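You operate a simulated robot arm through the tools that you are given. There is no shell and no other tool. Be economical: measure what you need, move in short steps, check, and stop when the job is done.

Carry out the task below with a simulated robot arm. There is one attempt and no reset: what you move stays moved.

TASK
Put the purple blotter on the blue-grey clay ring. Put the blue tab on the top of the blue edged bench away on the top of the green edged bench. Take the frosted plate and leave it on the grey rimmed disc. Put the jug in the inside of the basin. Put one of the blue stubs from the top of the orange edged bench on top of the cream rock there. Open the lower orange drawer, put the lime green disc in the inside of the lower orange drawer, then shut the drawer. Any order will do. Set down upright: purple blotter, jug.

It is judged by the outcome, as a careful person would: the job done as asked, and still so three seconds after it is handed in. It fails if anything else is knocked over, pushed out of place, dropped, spilled or broken.

THE ROBOT
A 6-joint arm with a two-finger parallel gripper on a trunk, on a base that drives. Base frame: it is fixed to the floor where the robot stands at the start and does not move with it; the origin is under the middle of the robot, x ahead of it, y to its left, z up; the surface under the hand at the start is at about z = 76. Units: cm, rad, N and s.
With the tool pointing down near the work surface it reaches from about 40 to 92 cm from the robot's upright axis, wherever it stands. Its first joint turns from -2.007 to 2.007 rad. Places, roughly: blue stub [150, 125, 75]; blue tab (3x3x2 cm) [100, 50, 80]; blue-grey clay ring (6x6x2 cm) [-110, 10, 80]; cream rock [150, 75, 75]; frosted plate (9x9x3 cm) [160, 60, 80]; grey rimmed disc [150, 0, 75]; inside of the basin [90, 110, 60]; inside of the lower orange drawer [190, 110, 30]; jug (14x9x13 cm) [120, 140, 80]; lime green disc [175, 50, 75]; lower orange drawer [190, 110, 40]; purple blotter (5x3x3 cm) [100, 20, 80]; top of the green edged bench [230, 300, 80]. Payload 3.43 kg.
The tool frame sits at the grasp point between the pads (the TCP): z along the fingers, y along the line on which they close. The tips reach 3.4 cm beyond it. Largest opening 12.8 cm; finger width 2.4, thickness 1.2; the body of the gripper, 4.8 by 13 cm, starts 9.6 cm behind the TCP.
Orientation is that of the tool frame in the base frame, as a unit quaternion [x, y, z, w]. With the fingers straight down and closing along the base's y, the tool's x points along the base's -x, its y along +y and its z along -z.

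THE INTERFACE
- The arm moves only by the tool drive_tool. Its argument "rows" is a list of rows, each a list of 7 numbers: the shift along the tool's x, y, z in cm, then the turn, a rotation vector about the tool's x, y, z in rad, then the gripper command, from -1 (fully open) to 1 (shut), values between in proportion. In form: [[dx, dy, dz, rx, ry, rz, hand], ...]. A call has 1 to 12 rows; each row is the pose to reach, as a shift and turn from the pose commanded when the call began, along the tool's axes at that moment. A row lasts 0.2 s, in which the tool goes at most 5 cm and 0.15 rad; a call with a longer step from one row to the next is refused whole, and so is a gripper value outside its range. A pose out of reach is approached as far as the arm can. The call stops where the force on the tool passes 40 N (or 10 N more than at its start, if that is more) or the arm is blocked; 0.2 s more then pass. Each finger travels about 10.8 cm/s and halts on what it meets, pressing with about 34 N; the grip force reading is that of the motor and also rises with nothing between the fingers. The clock runs only during rows and for 0.2 s after the last one: add rows that repeat a pose to give the fingers time. It gives the time, the measured TCP pose, the force on the tool (base axes), the opening and the grip force at its end, in the units of the frame above (readings bear some noise), with the torque about the TCP (base axes, N m) and any sound that the robot's microphone picked up.
- Cameras (640 x 400 px; columns grow to the right, rows downward): "scene" is now at [1.29, 10.99, 110.64]; the picture's right is [-0.99, -0.13, 0.00], its down [-0.08, 0.60, -0.80] and it looks along [0.11, -0.79, -0.60] (base axes); focal length 214 px, centre (320, 200). "wrist" rides on the gripper at [7.6, -1.1, -16] in the tool frame; the picture's right is [0.15, 0.99, 0.00], its down [-0.88, 0.13, -0.46] and it looks along [-0.45, 0.07, 0.89] (tool axes); focal length 234 px, centre (320, 200). There is no depth. A picture from a camera that has moved, and an enlarged one, comes with that camera's place and axes in the base frame and with its lens.
- get_image(camera): a new picture of that camera. It takes no simulated time.
- lift_body(by): slides the trunk up (or, below 0, down) by that many cm; the arm and the scene camera ride with it, the base frame stays. It gives what a move gives, with no picture.
- steer(legs): drives the robot by 1 to 6 legs, each [ahead, turn to the left] in cm and rad, along the robot's own axes; the way and the turn of a leg run together, so that a leg with both is an arc; at most 150 cm and 3.142 rad a leg. The arm and the cameras ride along, it lands a little off, and it stops where it bumps. It gives what a move gives.
- turn_head(pan, tilt): turns the head with the scene camera to pan (to the left, within 1.798 rad either way) and tilt (down, from -0.506 to 1.204), counted from straight ahead of the robot. It gives what a move gives.
- enlarge(camera, box): a new picture of the part [left, top, right, bottom] of that camera's present view, enlarged. It takes no simulated time.
- close_job(): hands the job in; it is judged then, once.

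Work in short steps. Places have to be worked out from the pictures, the camera data and where the tool is seen: move nearer, look again, correct. Check each grasp and each placing, and mend what went wrong. You have 207 turns and 200 pictures in all, those below and enlarged ones among them. Open the gripper and draw the arm clear of the work before you hand the job in, unless the task says otherwise; then end with one line.

The tools are called after "Request:" as name(argument=value, ...) on one line, values as JSON. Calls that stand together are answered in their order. drive_tool: Moves the arm, as the interface text tells. Its arguments: {"type":"object","properties":{"rows":{"type":"array","items":{"type":"array","items":{"type":"number"}}}},"required":["rows"]} The other tools are called the same way: lift_body (by) slides the trunk up or down; steer (legs) drives the base; turn_head (pan, tilt) turns the head that bears the scene camera; get_image (camera) takes a picture; enlarge (camera, box) takes an enlarged picture of a part of a camera's view; close_job () hands the job in.

At the start:

```text
clock: 0.0
position: [46.26, 13.17, 96.83]
orientation: [0.0, 1.0, 0.001, 0.0]
ft_force: [0.2, -0.4, 0.9]
torque: [0.0, 0.04, -0.02]
grip_width: 12.79
grip_force: 0.2
trunk travel left (down, up): [-37.5, 41.5]
robot x, y, heading: [-0.13, -0.05, 0.0]
head pan, tilt: [-1.436, 0.646]
```

scene: 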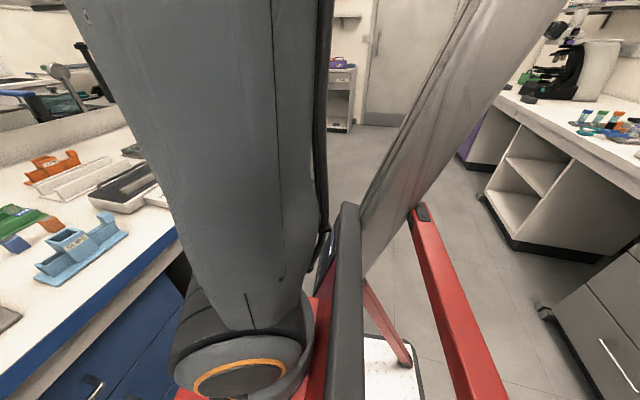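
wrist: 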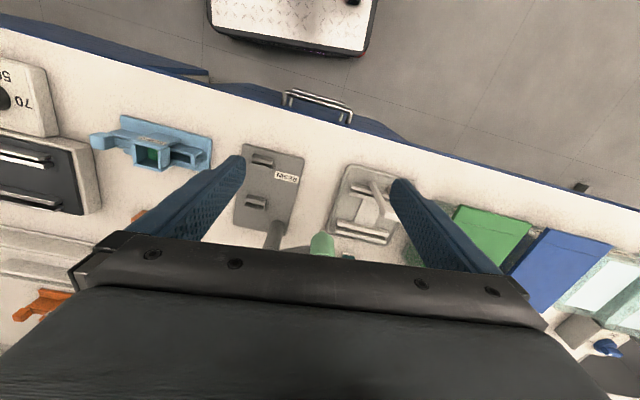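

The first pictures show a bench ahead under the hand. I turn the head to look ahead first.

Request:
turn_head(pan=0.0, tilt=0.5)

Request:
get_image(camera="scene")

Request:
turn_head(pan=0.9, tilt=0.5)

Request:
get_image(camera="scene")

Request:
turn_head(pan=1.75, tilt=0.5)

Request:
get_image(camera="scene")

Request:
turn_head(pan=-0.7, tilt=0.5)

Request:
get_image(camera="scene")

Request:
turn_head(pan=-1.79, tilt=0.4)

Request:
get_image(camera="scene")

```text
clock: 1.6
position: [46.14, 13.17, 96.96]
orientation: [0.0, 1.0, 0.001, 0.0]
ft_force: [-0.5, -1.0, 0.0]
torque: [-0.02, 0.0, 0.01]
grip_width: 12.8
grip_force: 0.1
trunk travel left (down, up): [-37.5, 41.5]
robot x, y, heading: [-0.21, 0.04, -0.001]
head pan, tilt: [0.0, 0.499]
```

```text
197 pictures are left
camera scene: at [9.22, 19.6, 111.95], right [0.0, -1.0, 0.0], down [-0.48, 0.0, -0.88], along [0.88, 0.0, -0.48], focal length 214 px, centre (320, 200)
```

scene: 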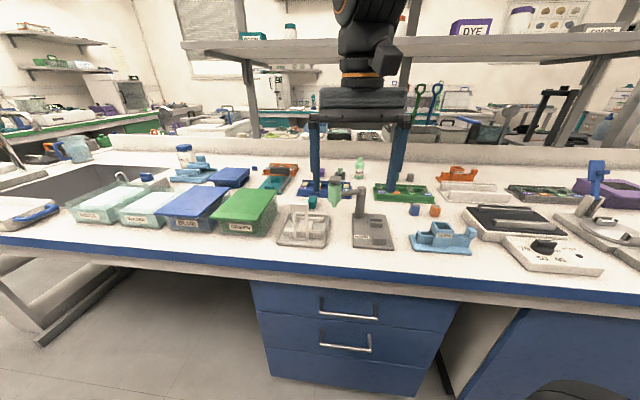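

```text
clock: 2.8
position: [46.23, 13.08, 97.0]
orientation: [0.0, 1.0, 0.0, 0.0]
ft_force: [1.0, 0.0, 0.4]
torque: [0.04, 0.02, 0.01]
grip_width: 12.82
grip_force: 0.1
trunk travel left (down, up): [-37.5, 41.5]
robot x, y, heading: [0.14, -0.0, -0.003]
head pan, tilt: [0.901, 0.499]
```

```text
196 pictures are left
camera scene: at [5.78, 26.73, 111.95], right [0.78, -0.62, 0.0], down [-0.3, -0.37, -0.88], along [0.55, 0.69, -0.48], focal length 214 px, centre (320, 200)
```

scene: 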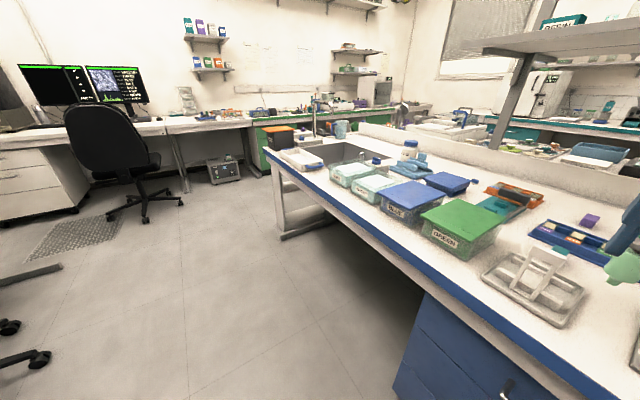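

```text
clock: 3.9
position: [46.22, 13.15, 96.96]
orientation: [0.0, 1.0, 0.0, 0.0]
ft_force: [-0.6, -0.2, -0.4]
torque: [-0.03, 0.02, -0.01]
grip_width: 12.79
grip_force: 0.1
trunk travel left (down, up): [-37.5, 41.5]
robot x, y, heading: [0.13, 0.31, 0.003]
head pan, tilt: [1.751, 0.499]
```

```text
195 pictures are left
camera scene: at [-1.5, 28.56, 111.95], right [0.98, 0.18, 0.0], down [0.09, -0.47, -0.88], along [-0.16, 0.86, -0.48], focal length 214 px, centre (320, 200)
```

scene: 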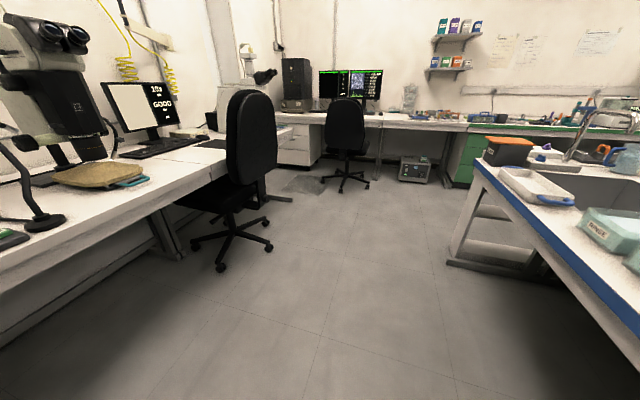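

```text
clock: 6.2
position: [46.19, 13.15, 96.98]
orientation: [0.0, 1.0, 0.0, 0.0]
ft_force: [0.0, 0.2, 0.1]
torque: [-0.01, -0.03, 0.02]
grip_width: 12.81
grip_force: 0.0
trunk travel left (down, up): [-37.5, 41.5]
robot x, y, heading: [-0.09, -0.05, -0.003]
head pan, tilt: [-0.7, 0.499]
```

```text
194 pictures are left
camera scene: at [7.09, 13.75, 111.95], right [-0.64, -0.77, 0.0], down [-0.37, 0.31, -0.88], along [0.67, -0.57, -0.48], focal length 214 px, centre (320, 200)
```

scene: 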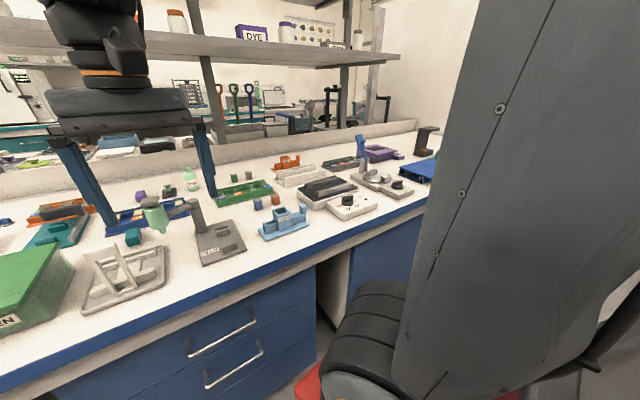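

```text
clock: 7.5
position: [46.17, 13.08, 96.98]
orientation: [-0.001, 1.0, 0.0, 0.0]
ft_force: [0.5, 0.5, 0.0]
torque: [-0.02, -0.02, 0.02]
grip_width: 12.81
grip_force: 0.1
trunk travel left (down, up): [-37.5, 41.5]
robot x, y, heading: [0.05, 0.04, 0.0]
head pan, tilt: [-1.791, 0.4]
```

```text
193 pictures are left
camera scene: at [-1.89, 10.56, 112.86], right [-0.98, 0.22, 0.0], down [0.08, 0.38, -0.92], along [-0.2, -0.9, -0.39], focal length 214 px, centre (320, 200)
```

scene: 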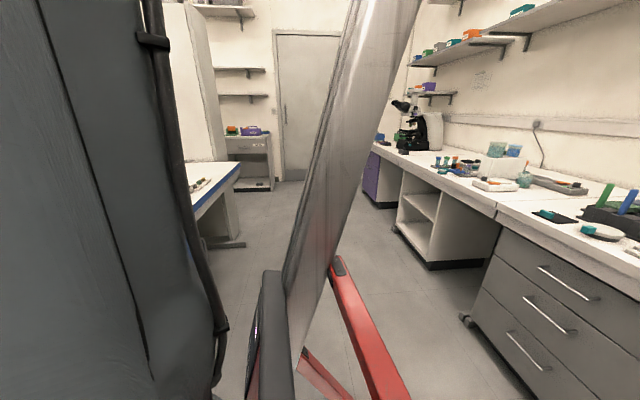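

The layout is a lab with a blue-edged bench ahead, a sink at its left and another bench beyond it. I look closer at the bench ahead, enlarged, from the middle.

Request:
turn_head(pan=0.0, tilt=0.4)

Request:
enlarge(camera="scene", box=[220, 80, 460, 230])

Request:
enlarge(camera="scene", box=[0, 50, 240, 200])

Request:
enlarge(camera="scene", box=[400, 80, 640, 230])

```text
clock: 9.3
position: [46.18, 13.14, 96.96]
orientation: [0.0, 1.0, 0.001, 0.0]
ft_force: [-0.3, 0.2, 0.4]
torque: [0.02, -0.04, 0.0]
grip_width: 12.79
grip_force: 0.2
trunk travel left (down, up): [-37.5, 41.5]
robot x, y, heading: [0.11, 0.24, -0.003]
head pan, tilt: [0.0, 0.4]
```

```text
2.67 times, centred on (340, 155) of scene
camera zoom: at [9.39, 19.6, 112.86], right [0.0, -1.0, 0.0], down [-0.39, 0.0, -0.92], along [0.92, 0.0, -0.39], focal length 572 px, centre (267, 320)
```

zoom: 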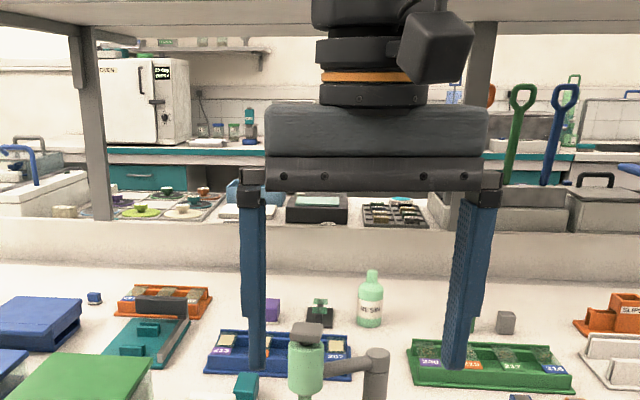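

```text
2.67 times, centred on (120, 125) of scene
camera zoom: at [9.39, 19.6, 112.86], right [0.0, -1.0, 0.0], down [-0.39, 0.0, -0.92], along [0.92, 0.0, -0.39], focal length 572 px, centre (853, 400)
```

zoom: 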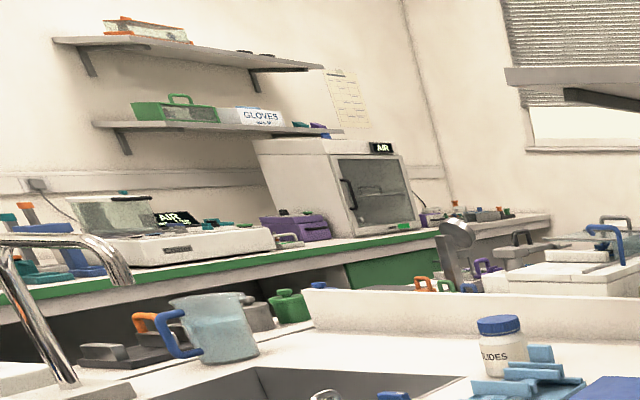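

```text
2.67 times, centred on (520, 155) of scene
camera zoom: at [9.39, 19.6, 112.86], right [0.0, -1.0, 0.0], down [-0.39, 0.0, -0.92], along [0.92, 0.0, -0.39], focal length 572 px, centre (-213, 320)
```

zoom: 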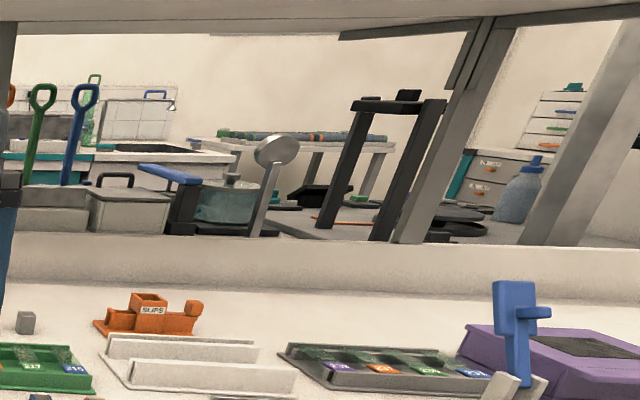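

The blue tab is near (104, 50) and the purple blotter near (98, 20), both just at the reach limit. I raise the tool 8 cm and drive ahead a little (the drawer front is near x=40), then look with the wrist camera.

Request:
drive_tool(rows=[[0, 0, -4, 0, 0, 0, -1], [0, 0, -8, 0, 0, 0, -1]])

Request:
steer(legs=[[5, 0]])

Request:
drive_tool(rows=[[-5, 0, 0, 0, 0, 0, -1], [-10, 0, 0, 0, 0, 0, -1], [-15, 0, 0, 0, 0, 0, -1], [-20, 0, 0, 0, 0, 0, -1], [-25, 0, 0, 0, 0, 0, -1]])

Request:
get_image(camera="wrist")

Request:
get_image(camera="scene")

```text
clock: 9.9
position: [46.27, 12.99, 104.91]
orientation: [0.0, 1.0, 0.0, 0.0]
ft_force: [0.8, -0.5, 0.4]
torque: [0.0, 0.05, -0.04]
grip_width: 12.8
grip_force: 0.1
trunk travel left (down, up): [-37.5, 41.5]
robot x, y, heading: [0.15, -0.2, 0.006]
head pan, tilt: [0.0, 0.4]
```

```text
clock: 10.8
position: [51.26, 13.07, 104.75]
orientation: [-0.001, 1.0, 0.001, -0.001]
ft_force: [-1.3, -0.9, 0.1]
torque: [0.0, -0.02, 0.0]
grip_width: 12.8
grip_force: 0.0
trunk travel left (down, up): [-37.5, 41.5]
robot x, y, heading: [4.97, 0.17, 0.004]
head pan, tilt: [0.0, 0.4]
```

```text
clock: 12.0
position: [76.14, 12.98, 104.94]
orientation: [-0.001, 1.0, 0.0, 0.0]
ft_force: [-0.9, -0.7, 1.2]
torque: [0.05, -0.1, 0.0]
grip_width: 12.8
grip_force: 0.1
trunk travel left (down, up): [-37.5, 41.5]
robot x, y, heading: [4.95, 0.07, 0.001]
head pan, tilt: [0.0, 0.4]
```

```text
189 pictures are left
camera wrist: at [68.44, 11.82, 120.84], right [-0.15, 0.99, 0.0], down [0.88, 0.13, 0.46], along [0.45, 0.07, -0.89], focal length 234 px, centre (320, 200)
```

wrist: 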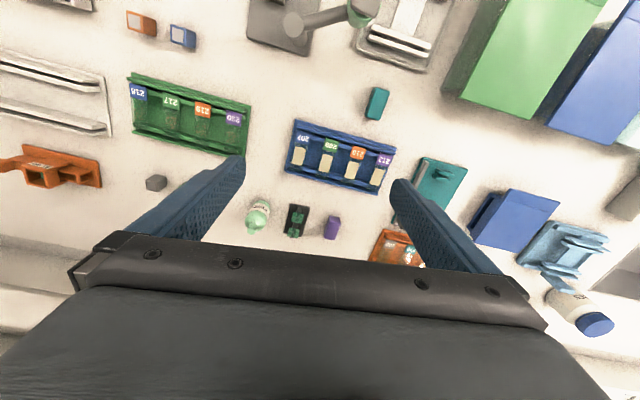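

```text
188 pictures are left
camera scene: at [14.33, 19.59, 112.87], right [0.0, -1.0, 0.0], down [-0.39, 0.0, -0.92], along [0.92, 0.0, -0.39], focal length 214 px, centre (320, 200)
```

scene: 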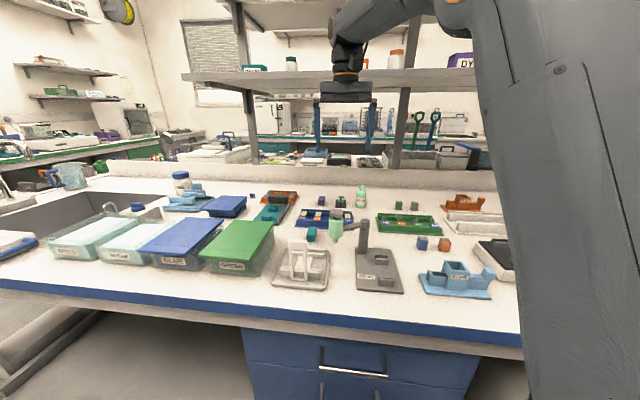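

The blotter seems to be at about (96.5, 18.8). I zoom in on it to see its shape and neighbours.

Request:
enlarge(camera="wrist", box=[240, 170, 400, 270])

Request:
enlarge(camera="scene", box=[280, 170, 400, 245])

```text
4.00 times, centred on (320, 220) of wrist
camera zoom: at [68.44, 11.82, 120.84], right [-0.15, 0.99, 0.0], down [0.88, 0.13, 0.46], along [0.45, 0.07, -0.89], focal length 937 px, centre (320, 120)
```

zoom: 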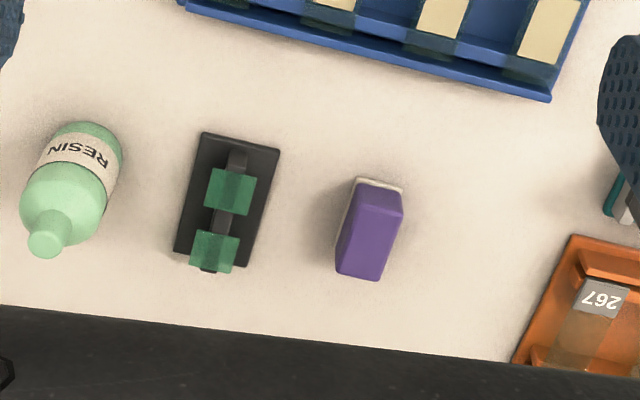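

```text
5.33 times, centred on (340, 208) of scene
camera zoom: at [14.33, 19.59, 112.87], right [0.0, -1.0, 0.0], down [-0.39, 0.0, -0.92], along [0.92, 0.0, -0.39], focal length 1144 px, centre (213, 160)
```

zoom: 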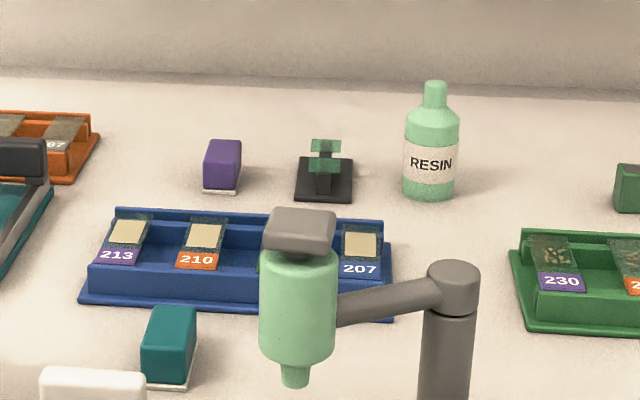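

The block's long side runs along x, centre about (95.6, 18.6). I go ahead 3 cm more, then approach with a partly closed hand, since the black stand is close at y≈13.

Request:
steer(legs=[[3, 0]])

Request:
drive_tool(rows=[[-4, 2, 2, 0, 0, 0, 0.0], [-8, 4, 5, 0, 0, 0, 0.06], [-12, 5.6, 9, 0, 0, 0, 0.06], [-15, 5.6, 13, 0, 0, 0, 0.06], [-16, 5.6, 16, 0, 0, 0, 0.06], [-16, 5.6, 16, 0, 0, 0, 0.06]])

Request:
get_image(camera="wrist")

Request:
get_image(camera="scene")

```text
clock: 12.8
position: [79.2, 12.89, 104.7]
orientation: [0.0, 1.0, 0.0, 0.0]
ft_force: [-0.4, 0.7, 0.2]
torque: [0.01, -0.02, 0.02]
grip_width: 12.82
grip_force: 0.1
trunk travel left (down, up): [-37.5, 41.5]
robot x, y, heading: [8.12, 0.11, -0.002]
head pan, tilt: [0.0, 0.4]
```

```text
refused: row 2 steps farther than a row can; nothing moved
```

```text
185 pictures are left
camera wrist: at [71.51, 11.87, 120.75], right [-0.15, 0.99, 0.0], down [0.88, 0.13, 0.46], along [0.45, 0.07, -0.89], focal length 234 px, centre (320, 200)
```

wrist: 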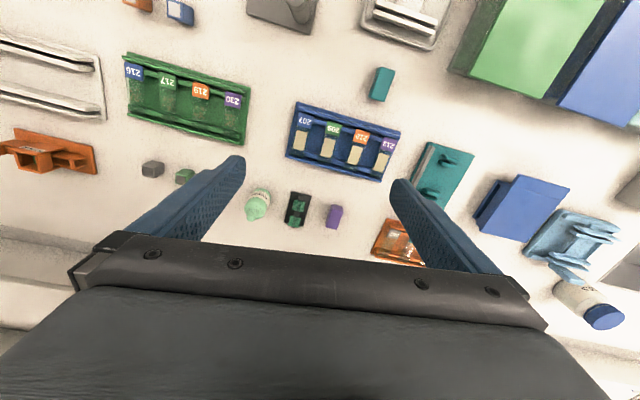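

```text
184 pictures are left
camera scene: at [17.42, 19.6, 112.86], right [0.0, -1.0, 0.0], down [-0.39, 0.0, -0.92], along [0.92, 0.0, -0.39], focal length 214 px, centre (320, 200)
```

scene: 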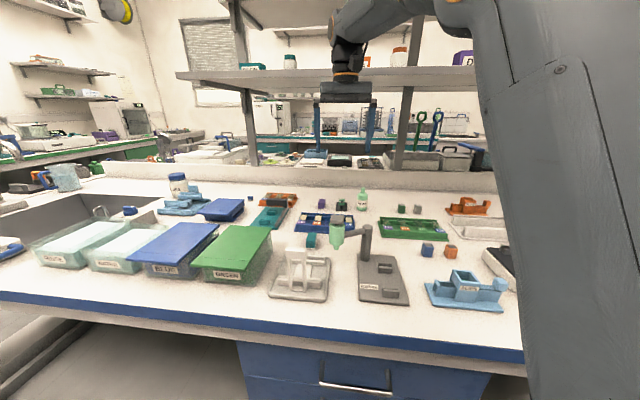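

The step was too long per row; nothing moved. I resend with shorter steps.

Request:
drive_tool(rows=[[-3, 2, 2.5, 0, 0, 0, 0.0], [-6, 4, 5, 0, 0, 0, 0.06], [-9, 5.6, 8, 0, 0, 0, 0.06], [-12, 5.6, 11.5, 0, 0, 0, 0.06], [-15, 5.6, 14, 0, 0, 0, 0.06], [-16, 5.6, 17, 0, 0, 0, 0.06], [-16, 5.6, 17, 0, 0, 0, 0.06]])

Request:
get_image(camera="wrist")

Request:
get_image(camera="scene")

```text
clock: 14.1
position: [94.33, 16.89, 79.66]
orientation: [-0.001, 0.994, -0.009, -0.107]
ft_force: [-119.1, 7.3, 211.5]
torque: [-8.79, 5.31, -4.13]
grip_width: 5.98
grip_force: 0.1
trunk travel left (down, up): [-37.5, 41.5]
robot x, y, heading: [7.93, -0.17, -0.002]
head pan, tilt: [0.0, 0.4]
stopped in row 6: the arm was blocked; the commanded pose is now the measured one
```

```text
183 pictures are left
camera wrist: at [90.19, 16.06, 96.97], right [-0.15, 0.99, 0.01], down [0.96, 0.14, 0.25], along [0.25, 0.05, -0.97], focal length 234 px, centre (320, 200)
```

wrist: 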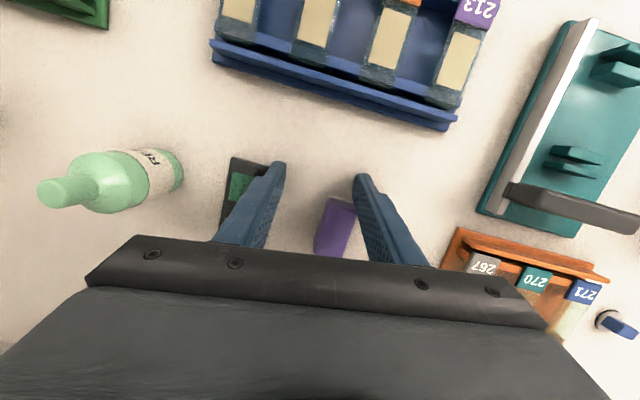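

```text
182 pictures are left
camera scene: at [17.29, 19.56, 112.78], right [0.0, -1.0, 0.0], down [-0.39, 0.0, -0.92], along [0.92, 0.0, -0.39], focal length 214 px, centre (320, 200)
```

scene: 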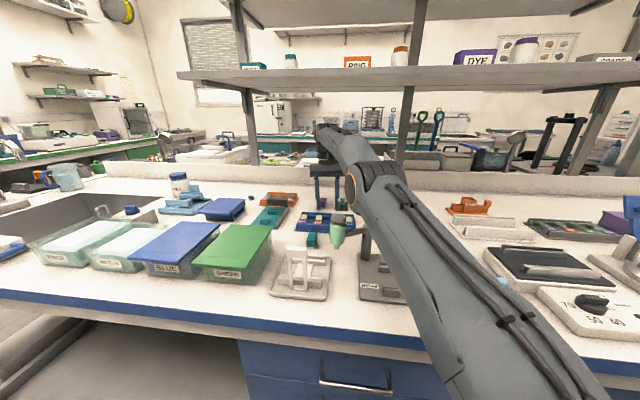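

The arm was blocked and tilted with the tips on the table; I lift straight up by 2 cm at once to relieve the force and check.

Request:
drive_tool(rows=[[0.4, 0, -2, 0, 0, 0, 0.06], [0.8, 0, -4, 0, 0, 0, 0.06]])

Request:
get_image(camera="wrist")

Request:
get_image(camera="scene")

```text
clock: 14.7
position: [94.66, 18.13, 88.39]
orientation: [-0.003, 0.999, -0.003, -0.041]
ft_force: [-0.1, -0.8, -0.6]
torque: [0.01, -0.02, -0.02]
grip_width: 6.04
grip_force: 0.1
trunk travel left (down, up): [-37.5, 41.5]
robot x, y, heading: [7.96, 0.46, 0.004]
head pan, tilt: [0.0, 0.4]
```

```text
181 pictures are left
camera wrist: at [88.32, 17.09, 104.93], right [-0.15, 0.99, 0.01], down [0.91, 0.14, 0.38], along [0.38, 0.06, -0.92], focal length 234 px, centre (320, 200)
```

wrist: 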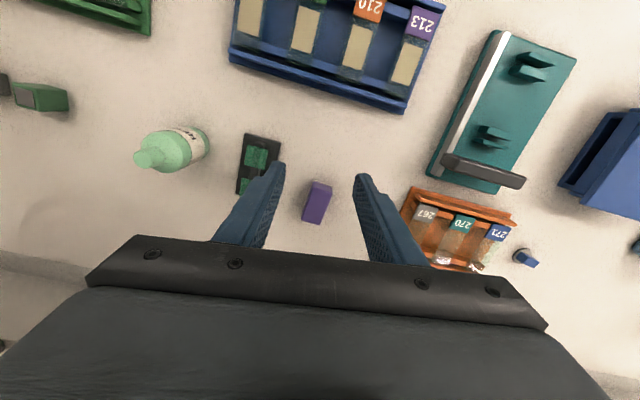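

```text
180 pictures are left
camera scene: at [17.15, 19.62, 112.85], right [0.0, -1.0, 0.0], down [-0.39, 0.0, -0.92], along [0.92, 0.0, -0.39], focal length 214 px, centre (320, 200)
```

scene: 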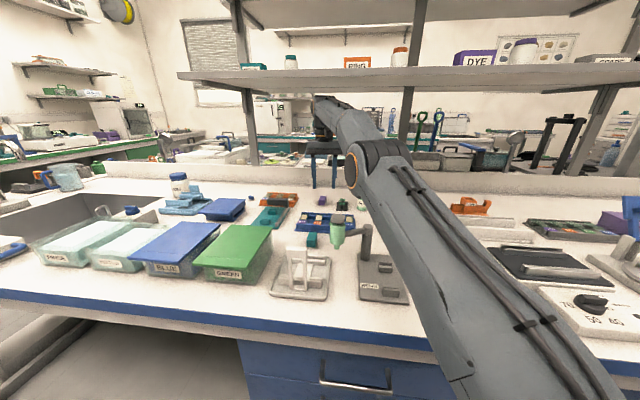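

The arm is nearly straight here, which made it jumpy. I zoom in to see whether the blotter or its neighbours were shifted.

Request:
enlarge(camera="wrist", box=[220, 120, 400, 270])

```text
2.67 times, centred on (310, 195) of wrist
camera zoom: at [88.32, 17.09, 104.93], right [-0.15, 0.99, 0.01], down [0.91, 0.14, 0.38], along [0.38, 0.06, -0.92], focal length 624 px, centre (347, 213)
```

zoom: 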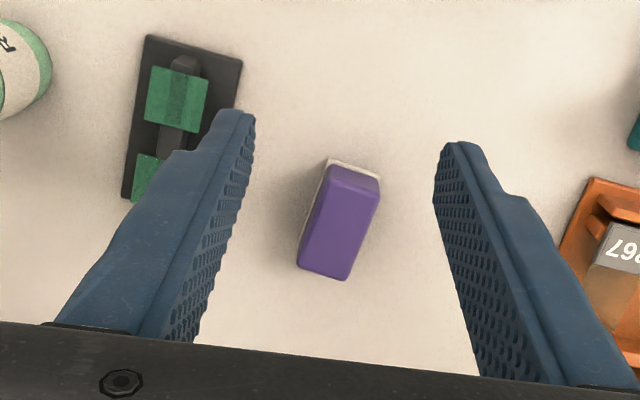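

The blotter got pushed about 3.5 cm further back (now centred about (99.5, 18.4)), upright; neighbours unmoved. I back off and tilt the fingers forward by 0.6 rad to gain reach.

Request:
drive_tool(rows=[[2.5, 0, -2.5, 0, -0.1, 0, 0.06], [5, 0, -4.5, 0, -0.22, 0, 0.06], [7.5, 0, -6, 0, -0.35, 0, 0.06], [9, 0, -6, 0, -0.48, 0, 0.06], [9, 0, -6, 0, -0.6, 0, 0.06], [9, 0, -6, 0, -0.6, 0, 0.06]])

Request:
get_image(camera="wrist")

Request:
get_image(camera="scene")

```text
clock: 16.1
position: [86.2, 18.15, 94.95]
orientation: [-0.004, 0.967, -0.003, 0.256]
ft_force: [0.7, -0.1, -0.4]
torque: [0.02, 0.02, -0.01]
grip_width: 6.01
grip_force: 0.0
trunk travel left (down, up): [-37.5, 41.5]
robot x, y, heading: [7.71, 0.31, 0.002]
head pan, tilt: [0.0, 0.4]
```

```text
178 pictures are left
camera wrist: at [71.68, 17.05, 105.17], right [-0.13, 0.99, -0.08], down [0.54, 0.14, 0.83], along [0.83, 0.07, -0.55], focal length 234 px, centre (320, 200)
```

wrist: 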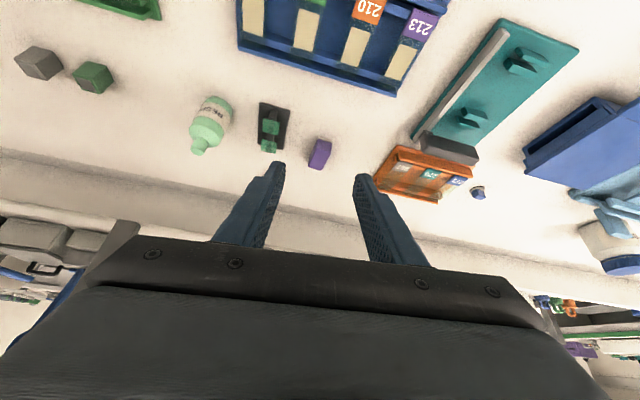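

```text
177 pictures are left
camera scene: at [17.19, 19.62, 112.86], right [0.0, -1.0, 0.0], down [-0.39, 0.0, -0.92], along [0.92, 0.0, -0.39], focal length 214 px, centre (320, 200)
```

scene: 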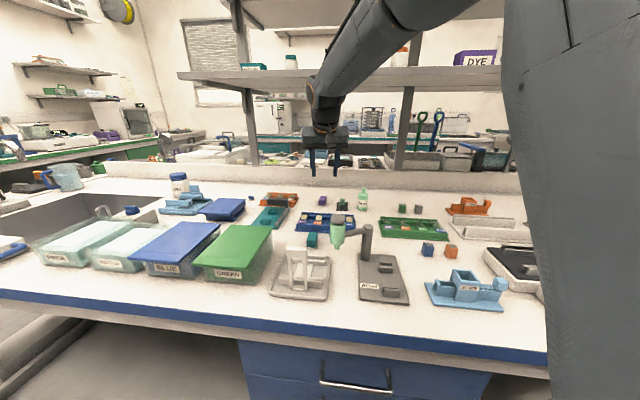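

Now the pose is comfortable. I approach along the finger direction, stopping short to check.

Request:
drive_tool(rows=[[-1, 0.2, 4, 0, 0, 0, 0.06], [-2, 0.2, 8, 0, 0, 0, 0.06], [-3, 0.2, 11, 0, 0, 0, 0.06], [-3.5, 0.2, 13, 0, 0, 0, 0.06], [-3.5, 0.2, 13, 0, 0, 0, 0.06]])

Request:
get_image(camera="wrist")

```text
clock: 17.3
position: [95.59, 18.34, 85.37]
orientation: [-0.004, 0.967, -0.002, 0.255]
ft_force: [-0.7, 0.0, -0.2]
torque: [-0.04, -0.01, -0.02]
grip_width: 6.01
grip_force: 0.1
trunk travel left (down, up): [-37.5, 41.5]
robot x, y, heading: [7.65, 0.07, 0.003]
head pan, tilt: [0.0, 0.4]
```

```text
176 pictures are left
camera wrist: at [81.03, 17.19, 95.64], right [-0.13, 0.99, -0.08], down [0.54, 0.14, 0.83], along [0.83, 0.07, -0.55], focal length 234 px, centre (320, 200)
```

wrist: 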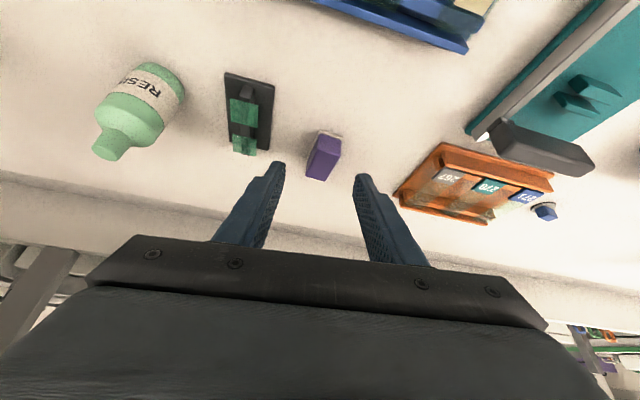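

Aligned. I go down the last 5.2 cm and close.

Request:
drive_tool(rows=[[0, 0.2, 2.6, 0, 0, 0, 0.06], [0, 0.2, 5.2, 0, 0, 0, 0.06], [0, 0.2, 5.2, 0, 0, 0, 0.06]])

Request:
get_image(camera="wrist")

```text
clock: 18.1
position: [98.09, 18.42, 80.62]
orientation: [-0.004, 0.967, -0.002, 0.255]
ft_force: [-0.5, -0.1, -0.3]
torque: [0.02, -0.01, -0.02]
grip_width: 6.0
grip_force: 0.0
trunk travel left (down, up): [-37.5, 41.5]
robot x, y, heading: [7.47, 0.07, 0.001]
head pan, tilt: [0.0, 0.4]
```

```text
175 pictures are left
camera wrist: at [83.63, 17.24, 90.89], right [-0.13, 0.99, -0.08], down [0.54, 0.14, 0.83], along [0.83, 0.07, -0.55], focal length 234 px, centre (320, 200)
```

wrist: 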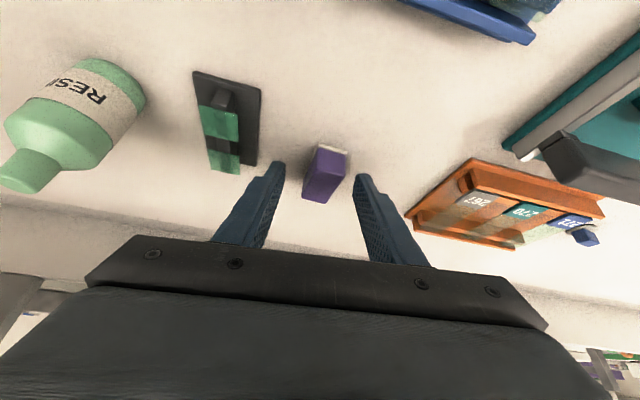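

The block is between the pads. I close the hand.

Request:
drive_tool(rows=[[0, 0.2, 0, 0, 0, 0, 0.5], [0, 0.2, 0, 0, 0, 0, 1], [0, 0.2, 0, 0, 0, 0, 1], [0, 0.2, 0, 0, 0, 0, 1]])

Request:
get_image(camera="wrist")

```text
clock: 19.1
position: [98.13, 18.59, 80.81]
orientation: [-0.004, 0.967, -0.003, 0.255]
ft_force: [-0.4, 0.0, -0.2]
torque: [0.01, -0.02, 0.01]
grip_width: 2.47
grip_force: 33.9
trunk travel left (down, up): [-37.5, 41.5]
robot x, y, heading: [7.93, 0.19, 0.003]
head pan, tilt: [0.0, 0.4]
```

```text
174 pictures are left
camera wrist: at [83.61, 17.43, 90.97], right [-0.13, 0.99, -0.08], down [0.54, 0.14, 0.83], along [0.83, 0.07, -0.55], focal length 234 px, centre (320, 200)
```

wrist: 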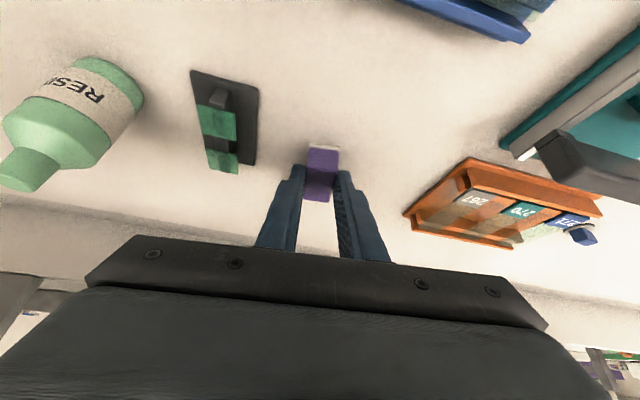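

Gripped (2.47 cm). I lift straight up then draw back.

Request:
drive_tool(rows=[[-2.4, 0, -4.3, 0, 0, 0, 1], [-4.9, 0, -8.6, 0, 0, 0, 1], [-3.9, 0, -13, 0, 0, 0, 1], [0.2, 0, -15.7, 0, 0, 0, 1], [4.5, 0, -18, 0, 0, 0, 1], [8.5, 0, -20.7, 0, 0, 0, 1], [12.5, 0, -23.4, 0, 0, 0, 1], [16.5, 0, -26, 0, 0, 0, 1]])

Request:
get_image(camera="wrist")

Request:
get_image(camera="scene")

```text
clock: 20.9
position: [71.2, 18.63, 95.26]
orientation: [-0.005, 0.967, -0.003, 0.254]
ft_force: [1.0, -0.2, -1.6]
torque: [0.01, -0.03, 0.0]
grip_width: 2.46
grip_force: 34.3
trunk travel left (down, up): [-37.5, 41.5]
robot x, y, heading: [8.17, -0.32, 0.003]
head pan, tilt: [0.0, 0.4]
```

```text
173 pictures are left
camera wrist: at [56.67, 17.54, 105.41], right [-0.13, 0.99, -0.08], down [0.54, 0.14, 0.83], along [0.83, 0.07, -0.55], focal length 234 px, centre (320, 200)
```

wrist: 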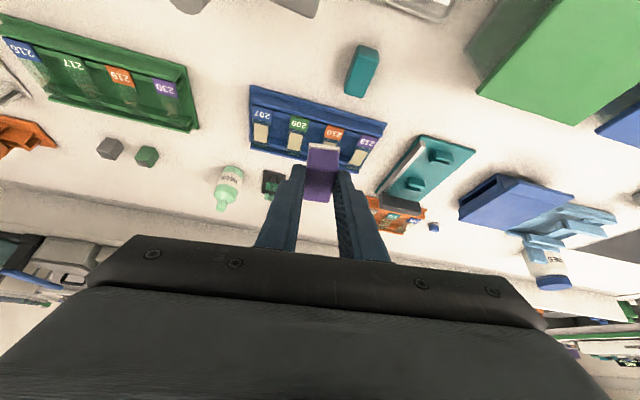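

```text
172 pictures are left
camera scene: at [17.23, 19.63, 112.85], right [0.0, -1.0, 0.0], down [-0.39, 0.0, -0.92], along [0.92, 0.0, -0.39], focal length 214 px, centre (320, 200)
```

scene: 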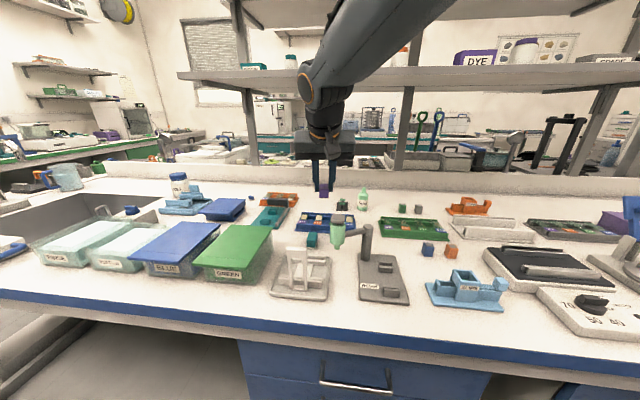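

Holding well. I raise, draw the tool back and level it before driving to the bench behind.

Request:
drive_tool(rows=[[-2, 0, -3.5, 0, 0, 0, 1], [-4, 0, -7, 0, 0, 0, 1], [-2, 0, -11, 0, 0.1, 0, 1], [2, 0, -13.5, 0, 0.2, 0, 1], [6, 0, -16, 0, 0.3, 0, 1], [10, 0, -18.5, 0, 0.4, 0, 1], [14, 0, -21, 0, 0.5, 0, 1], [17, 0, -23.5, 0, 0.518, 0, 1]])

Request:
steer(legs=[[-28, 0]])

Request:
steer(legs=[[0, 3.1]])

Request:
get_image(camera="scene")

Request:
get_image(camera="wrist")

```text
clock: 22.7
position: [45.64, 19.23, 107.64]
orientation: [-0.002, 1.0, -0.004, -0.003]
ft_force: [-0.2, 0.4, -1.0]
torque: [0.03, -0.05, 0.0]
grip_width: 2.49
grip_force: 33.6
out of reach, approached as far as the arm can: row 8
trunk travel left (down, up): [-37.5, 41.5]
robot x, y, heading: [7.74, 0.19, 0.003]
head pan, tilt: [0.0, 0.4]
```

```text
clock: 24.7
position: [18.44, 18.99, 107.69]
orientation: [-0.001, 1.0, -0.005, -0.002]
ft_force: [0.7, 0.4, -0.9]
torque: [-0.02, -0.01, -0.01]
grip_width: 2.5
grip_force: 34.2
trunk travel left (down, up): [-37.5, 41.5]
robot x, y, heading: [-19.42, 0.15, -0.001]
head pan, tilt: [0.0, 0.4]
```

```text
clock: 32.3
position: [-58.45, -16.96, 107.72]
orientation: [1.0, -0.027, 0.002, -0.004]
ft_force: [1.0, -0.1, -0.2]
torque: [0.02, 0.02, 0.04]
grip_width: 2.51
grip_force: 33.9
trunk travel left (down, up): [-37.5, 41.5]
robot x, y, heading: [-19.34, -0.14, 3.086]
head pan, tilt: [0.0, 0.4]
```

```text
171 pictures are left
camera scene: at [-30.01, -18.87, 112.86], right [0.06, 1.0, 0.0], down [0.39, -0.02, -0.92], along [-0.92, 0.05, -0.39], focal length 214 px, centre (320, 200)
```

scene: 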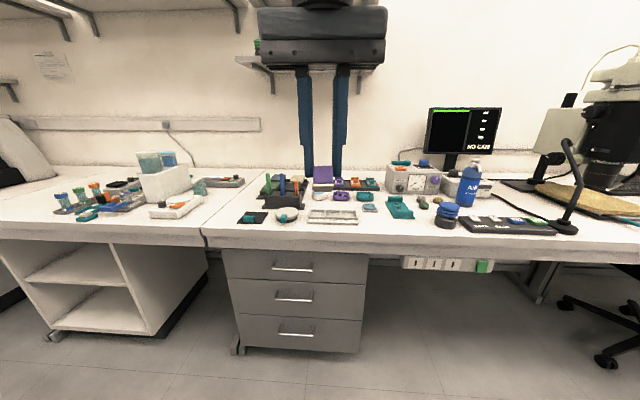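

```text
170 pictures are left
camera wrist: at [-50.9, -16.37, 123.71], right [0.09, -1.0, -0.01], down [-0.89, -0.09, 0.45], along [-0.45, -0.03, -0.89], focal length 234 px, centre (320, 200)
```

wrist: 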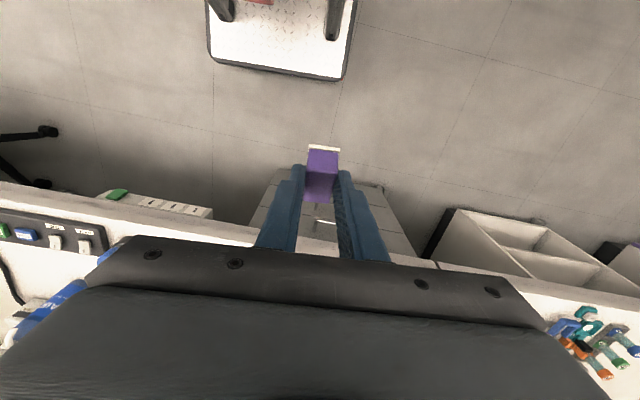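

The bench behind is in view, the blotter held. I enlarge the view to find the blue-grey clay ring.

Request:
enlarge(camera="scene", box=[230, 150, 390, 250])

Request:
enlarge(camera="scene", box=[350, 150, 510, 250])

```text
4.00 times, centred on (310, 200) of scene
camera zoom: at [-30.01, -18.87, 112.86], right [0.06, 1.0, 0.0], down [0.39, -0.02, -0.92], along [-0.92, 0.05, -0.39], focal length 858 px, centre (360, 200)
```

zoom: 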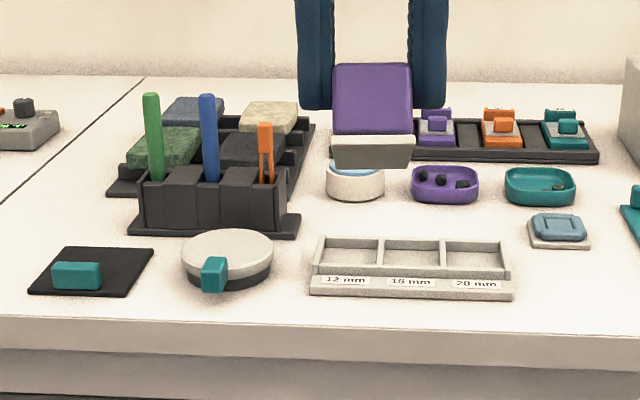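

```text
4.00 times, centred on (430, 200) of scene
camera zoom: at [-30.01, -18.87, 112.86], right [0.06, 1.0, 0.0], down [0.39, -0.02, -0.92], along [-0.92, 0.05, -0.39], focal length 858 px, centre (-120, 200)
```

zoom: 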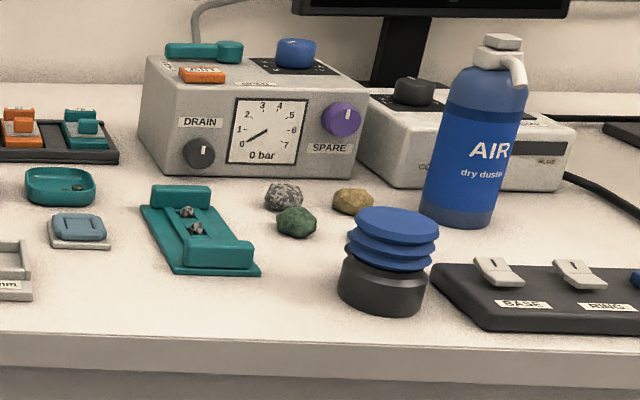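

The clay ring is the blue-grey rounded-square ring on a pale base at roughly (-104, 4.5). I drive nearer, square up the heading and tilt the tool back to the grasp tilt so that the blotter is level.

Request:
steer(legs=[[0, 0.055], [14, 0]])

Request:
drive_tool(rows=[[0, 0, 0, 0, -0.13, 0, 1], [0, 0, 0, 0, -0.26, 0, 1], [0, 0, 0, 0, -0.39, 0, 1], [0, 0, 0, 0, -0.518, 0, 1], [0, 0, 0, 0, -0.518, 0, 1]])

Request:
get_image(camera="wrist")

Request:
enlarge(camera="scene", box=[260, 130, 500, 280])

```text
clock: 34.0
position: [-72.01, -18.89, 107.64]
orientation: [1.0, 0.0, 0.002, -0.004]
ft_force: [0.1, 0.3, 0.7]
torque: [0.03, -0.04, 0.02]
grip_width: 2.52
grip_force: 33.9
trunk travel left (down, up): [-37.5, 41.5]
robot x, y, heading: [-33.91, -0.11, 3.141]
head pan, tilt: [0.0, 0.4]
```

```text
clock: 35.2
position: [-77.47, -26.39, 108.64]
orientation: [0.968, 0.0, -0.252, -0.006]
ft_force: [-0.4, 0.8, -0.8]
torque: [0.0, 0.01, 0.0]
grip_width: 2.5
grip_force: 33.7
out of reach, approached as far as the arm can: row 1, 2, 3, 4, 5
trunk travel left (down, up): [-37.5, 41.5]
robot x, y, heading: [-34.31, 0.04, 3.139]
head pan, tilt: [0.0, 0.4]
```

```text
167 pictures are left
camera wrist: at [-63.1, -25.37, 119.03], right [0.13, -0.99, -0.08], down [-0.54, -0.14, 0.83], along [-0.83, -0.06, -0.56], focal length 234 px, centre (320, 200)
```

wrist: 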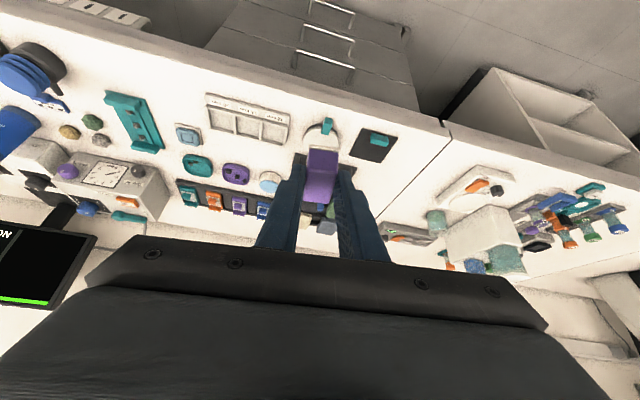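

```text
2.67 times, centred on (380, 205) of scene
camera zoom: at [-43.59, -19.37, 112.86], right [0.0, 1.0, 0.0], down [0.39, 0.0, -0.92], along [-0.92, 0.0, -0.39], focal length 572 px, centre (160, 187)
```

zoom: 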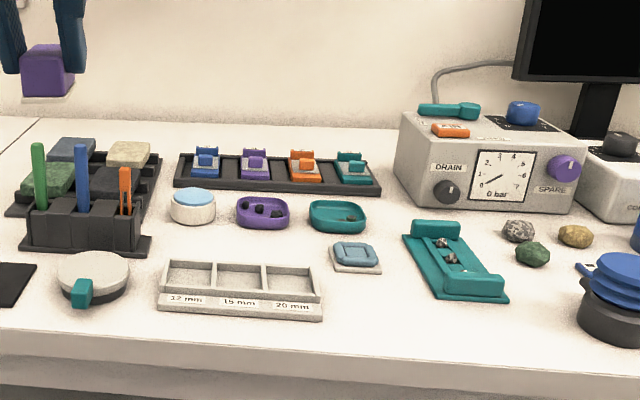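

Both cameras agree: the ring is at about (-105.2, 4.6). I first shift sideways and forward, high up.

Request:
drive_tool(rows=[[-2, -4, 1, 0, 0, 0, 1], [-4, -8, 2, 0, 0, 0, 1], [-6, -12, 3, 0, 0, 0, 1], [-8, -16, 4, 0, 0, 0, 1], [-9, -20, 6, 0, 0, 0, 1], [-10, -23.5, 8, 0, 0, 0, 1], [-10, -23.5, 10, 0, 0, 0, 1]])

```text
clock: 36.9
position: [-90.75, -2.98, 104.84]
orientation: [0.968, 0.002, -0.252, -0.005]
ft_force: [-0.4, -0.2, -0.2]
torque: [-0.02, -0.02, -0.01]
grip_width: 2.49
grip_force: 34.7
out of reach, approached as far as the arm can: row 1, 2, 3, 4, 5, 6, 7
trunk travel left (down, up): [-37.5, 41.5]
robot x, y, heading: [-33.91, -0.07, 3.141]
head pan, tilt: [0.0, 0.4]
```

Tracking is right. I continue to a spot about 10 cm over the ring.

Request:
drive_tool(rows=[[-1, -2, 3.9, 0, 0, 0, 1], [-2, -4, 7.8, 0, 0, 0, 1], [-3, -6, 11.7, 0, 0, 0, 1], [-4, -7.6, 15.6, 0, 0, 0, 1], [-4.6, -7.6, 19.5, 0, 0, 0, 1], [-4.6, -7.6, 19.5, 0, 0, 0, 1]])

Request:
get_image(camera="wrist")

Request:
enlarge(camera="scene", box=[350, 150, 470, 250])

```text
clock: 38.2
position: [-104.38, 4.74, 90.49]
orientation: [0.967, 0.001, -0.254, -0.004]
ft_force: [-0.2, 0.4, -0.4]
torque: [0.03, -0.04, -0.01]
grip_width: 2.5
grip_force: 33.9
trunk travel left (down, up): [-37.5, 41.5]
robot x, y, heading: [-33.77, 0.23, 3.135]
head pan, tilt: [0.0, 0.4]
```

```text
165 pictures are left
camera wrist: at [-90.04, 5.84, 100.74], right [0.13, -0.99, -0.08], down [-0.54, -0.14, 0.83], along [-0.83, -0.06, -0.56], focal length 234 px, centre (320, 200)
```

wrist: 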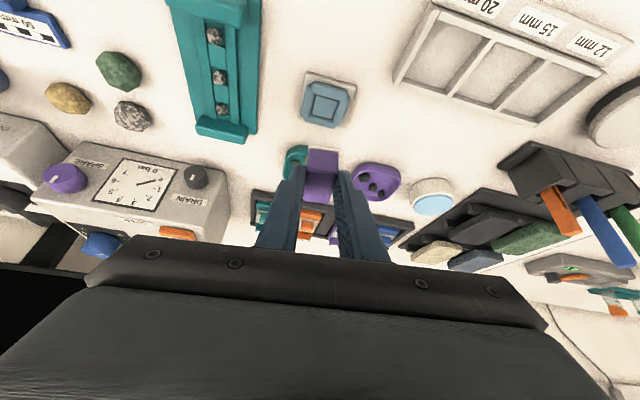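

```text
4.00 times, centred on (410, 200) of scene
camera zoom: at [-43.59, -19.37, 112.87], right [0.0, 1.0, 0.0], down [0.39, 0.0, -0.92], along [-0.92, 0.0, -0.39], focal length 858 px, centre (-40, 200)
```

zoom: 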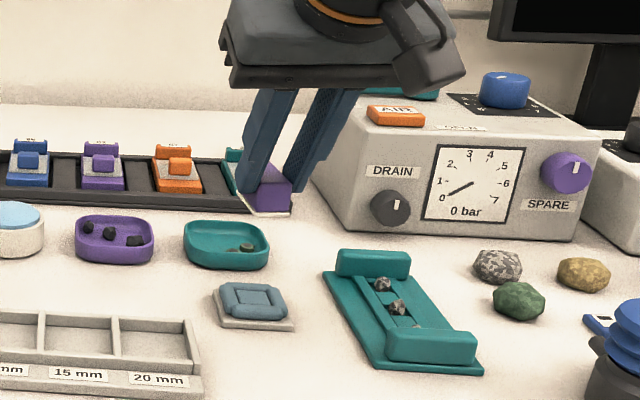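

Ring seen at (-105.3, 5.1); nearly under. I descend vertically 6.5 cm, then look.

Request:
drive_tool(rows=[[1.5, -0.2, 2.6, 0, 0, 0, 1], [2.3, -0.3, 4.2, 0, 0, 0, 1], [3.0, -0.3, 5.6, 0, 0, 0, 1], [3.0, -0.3, 5.6, 0, 0, 0, 1]])

Request:
enlarge(camera="scene", box=[350, 180, 446, 240])

Request:
get_image(camera="wrist")

```text
clock: 39.2
position: [-104.51, 5.31, 84.01]
orientation: [0.967, 0.001, -0.253, -0.004]
ft_force: [0.7, 0.2, -0.7]
torque: [-0.03, 0.0, 0.01]
grip_width: 2.48
grip_force: 34.0
trunk travel left (down, up): [-37.5, 41.5]
robot x, y, heading: [-33.78, 0.15, 3.14]
head pan, tilt: [0.0, 0.4]
```

```text
6.67 times, centred on (398, 210) of scene
camera zoom: at [-43.59, -19.37, 112.87], right [0.0, 1.0, 0.0], down [0.39, 0.0, -0.92], along [-0.92, 0.0, -0.39], focal length 1430 px, centre (-200, 133)
```

zoom: 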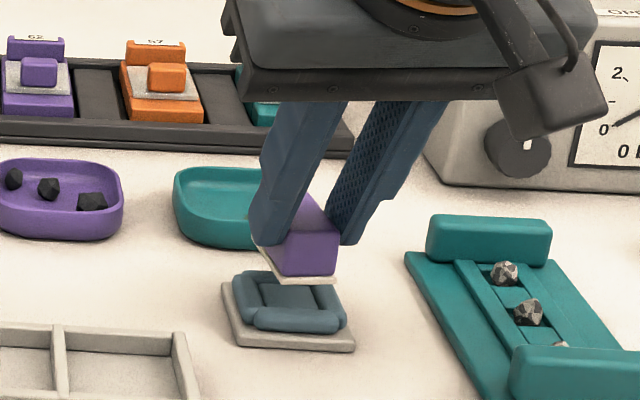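

```text
162 pictures are left
camera wrist: at [-90.16, 6.22, 94.24], right [0.13, -0.99, -0.08], down [-0.54, -0.14, 0.83], along [-0.83, -0.06, -0.56], focal length 234 px, centre (320, 200)
```

wrist: 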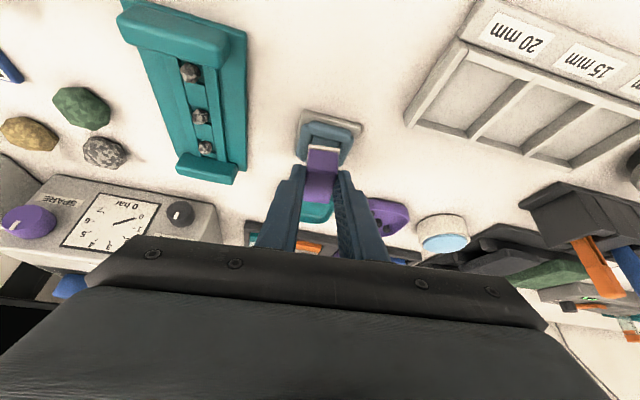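

Almost over it; the blotter is about 0.4 cm too far in +y. I correct and lower slowly, watching the force.

Request:
drive_tool(rows=[[0, 0.4, 0, 0, 0, 0, 1], [0.35, 0.4, 0.6, 0, 0, 0, 1], [0.5, 0.4, 0.87, 0, 0, 0, 1]])

Request:
enlarge(camera="scene", box=[350, 180, 446, 240])

```text
clock: 40.0
position: [-104.47, 4.63, 82.97]
orientation: [0.967, 0.001, -0.253, -0.004]
ft_force: [-0.5, -0.3, -0.6]
torque: [0.02, -0.02, 0.03]
grip_width: 2.51
grip_force: 34.5
trunk travel left (down, up): [-37.5, 41.5]
robot x, y, heading: [-34.38, 0.4, 3.139]
head pan, tilt: [0.0, 0.4]
```

```text
6.67 times, centred on (398, 210) of scene
camera zoom: at [-43.59, -19.37, 112.86], right [0.0, 1.0, 0.0], down [0.39, 0.0, -0.92], along [-0.92, 0.0, -0.39], focal length 1430 px, centre (-200, 133)
```

zoom: 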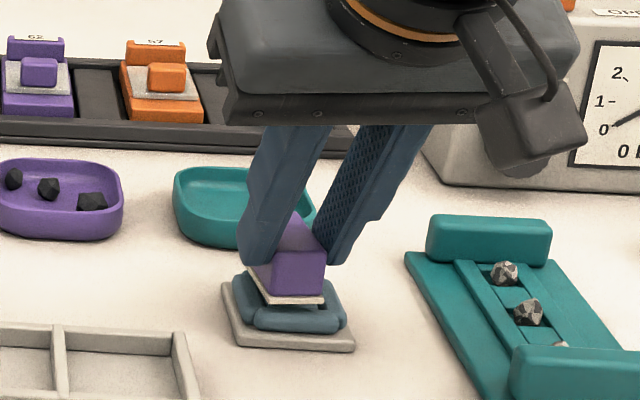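

Well centred. I lower a little at a time to contact.

Request:
drive_tool(rows=[[0.15, -0.15, 0.26, 0, 0, 0, 1], [0.3, -0.15, 0.52, 0, 0, 0, 1]])

Request:
enlarge(camera="scene", box=[374, 200, 422, 230])

```text
clock: 40.6
position: [-104.4, 4.73, 82.32]
orientation: [0.967, 0.001, -0.254, -0.004]
ft_force: [1.1, -0.8, 9.4]
torque: [-0.15, 0.13, 0.04]
grip_width: 2.48
grip_force: 34.0
trunk travel left (down, up): [-37.5, 41.5]
robot x, y, heading: [-34.37, -0.07, 3.138]
head pan, tilt: [0.0, 0.4]
```

```text
13.33 times, centred on (398, 215) of scene
camera zoom: at [-43.55, -19.38, 112.88], right [0.0, 1.0, 0.0], down [0.39, 0.0, -0.92], along [-0.92, 0.0, -0.39], focal length 2860 px, centre (-720, 0)
```

zoom: 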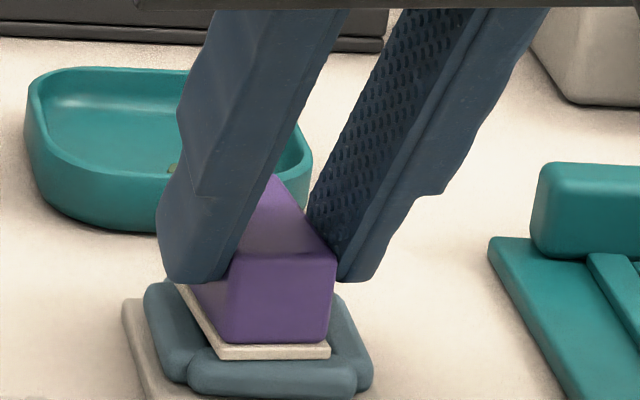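

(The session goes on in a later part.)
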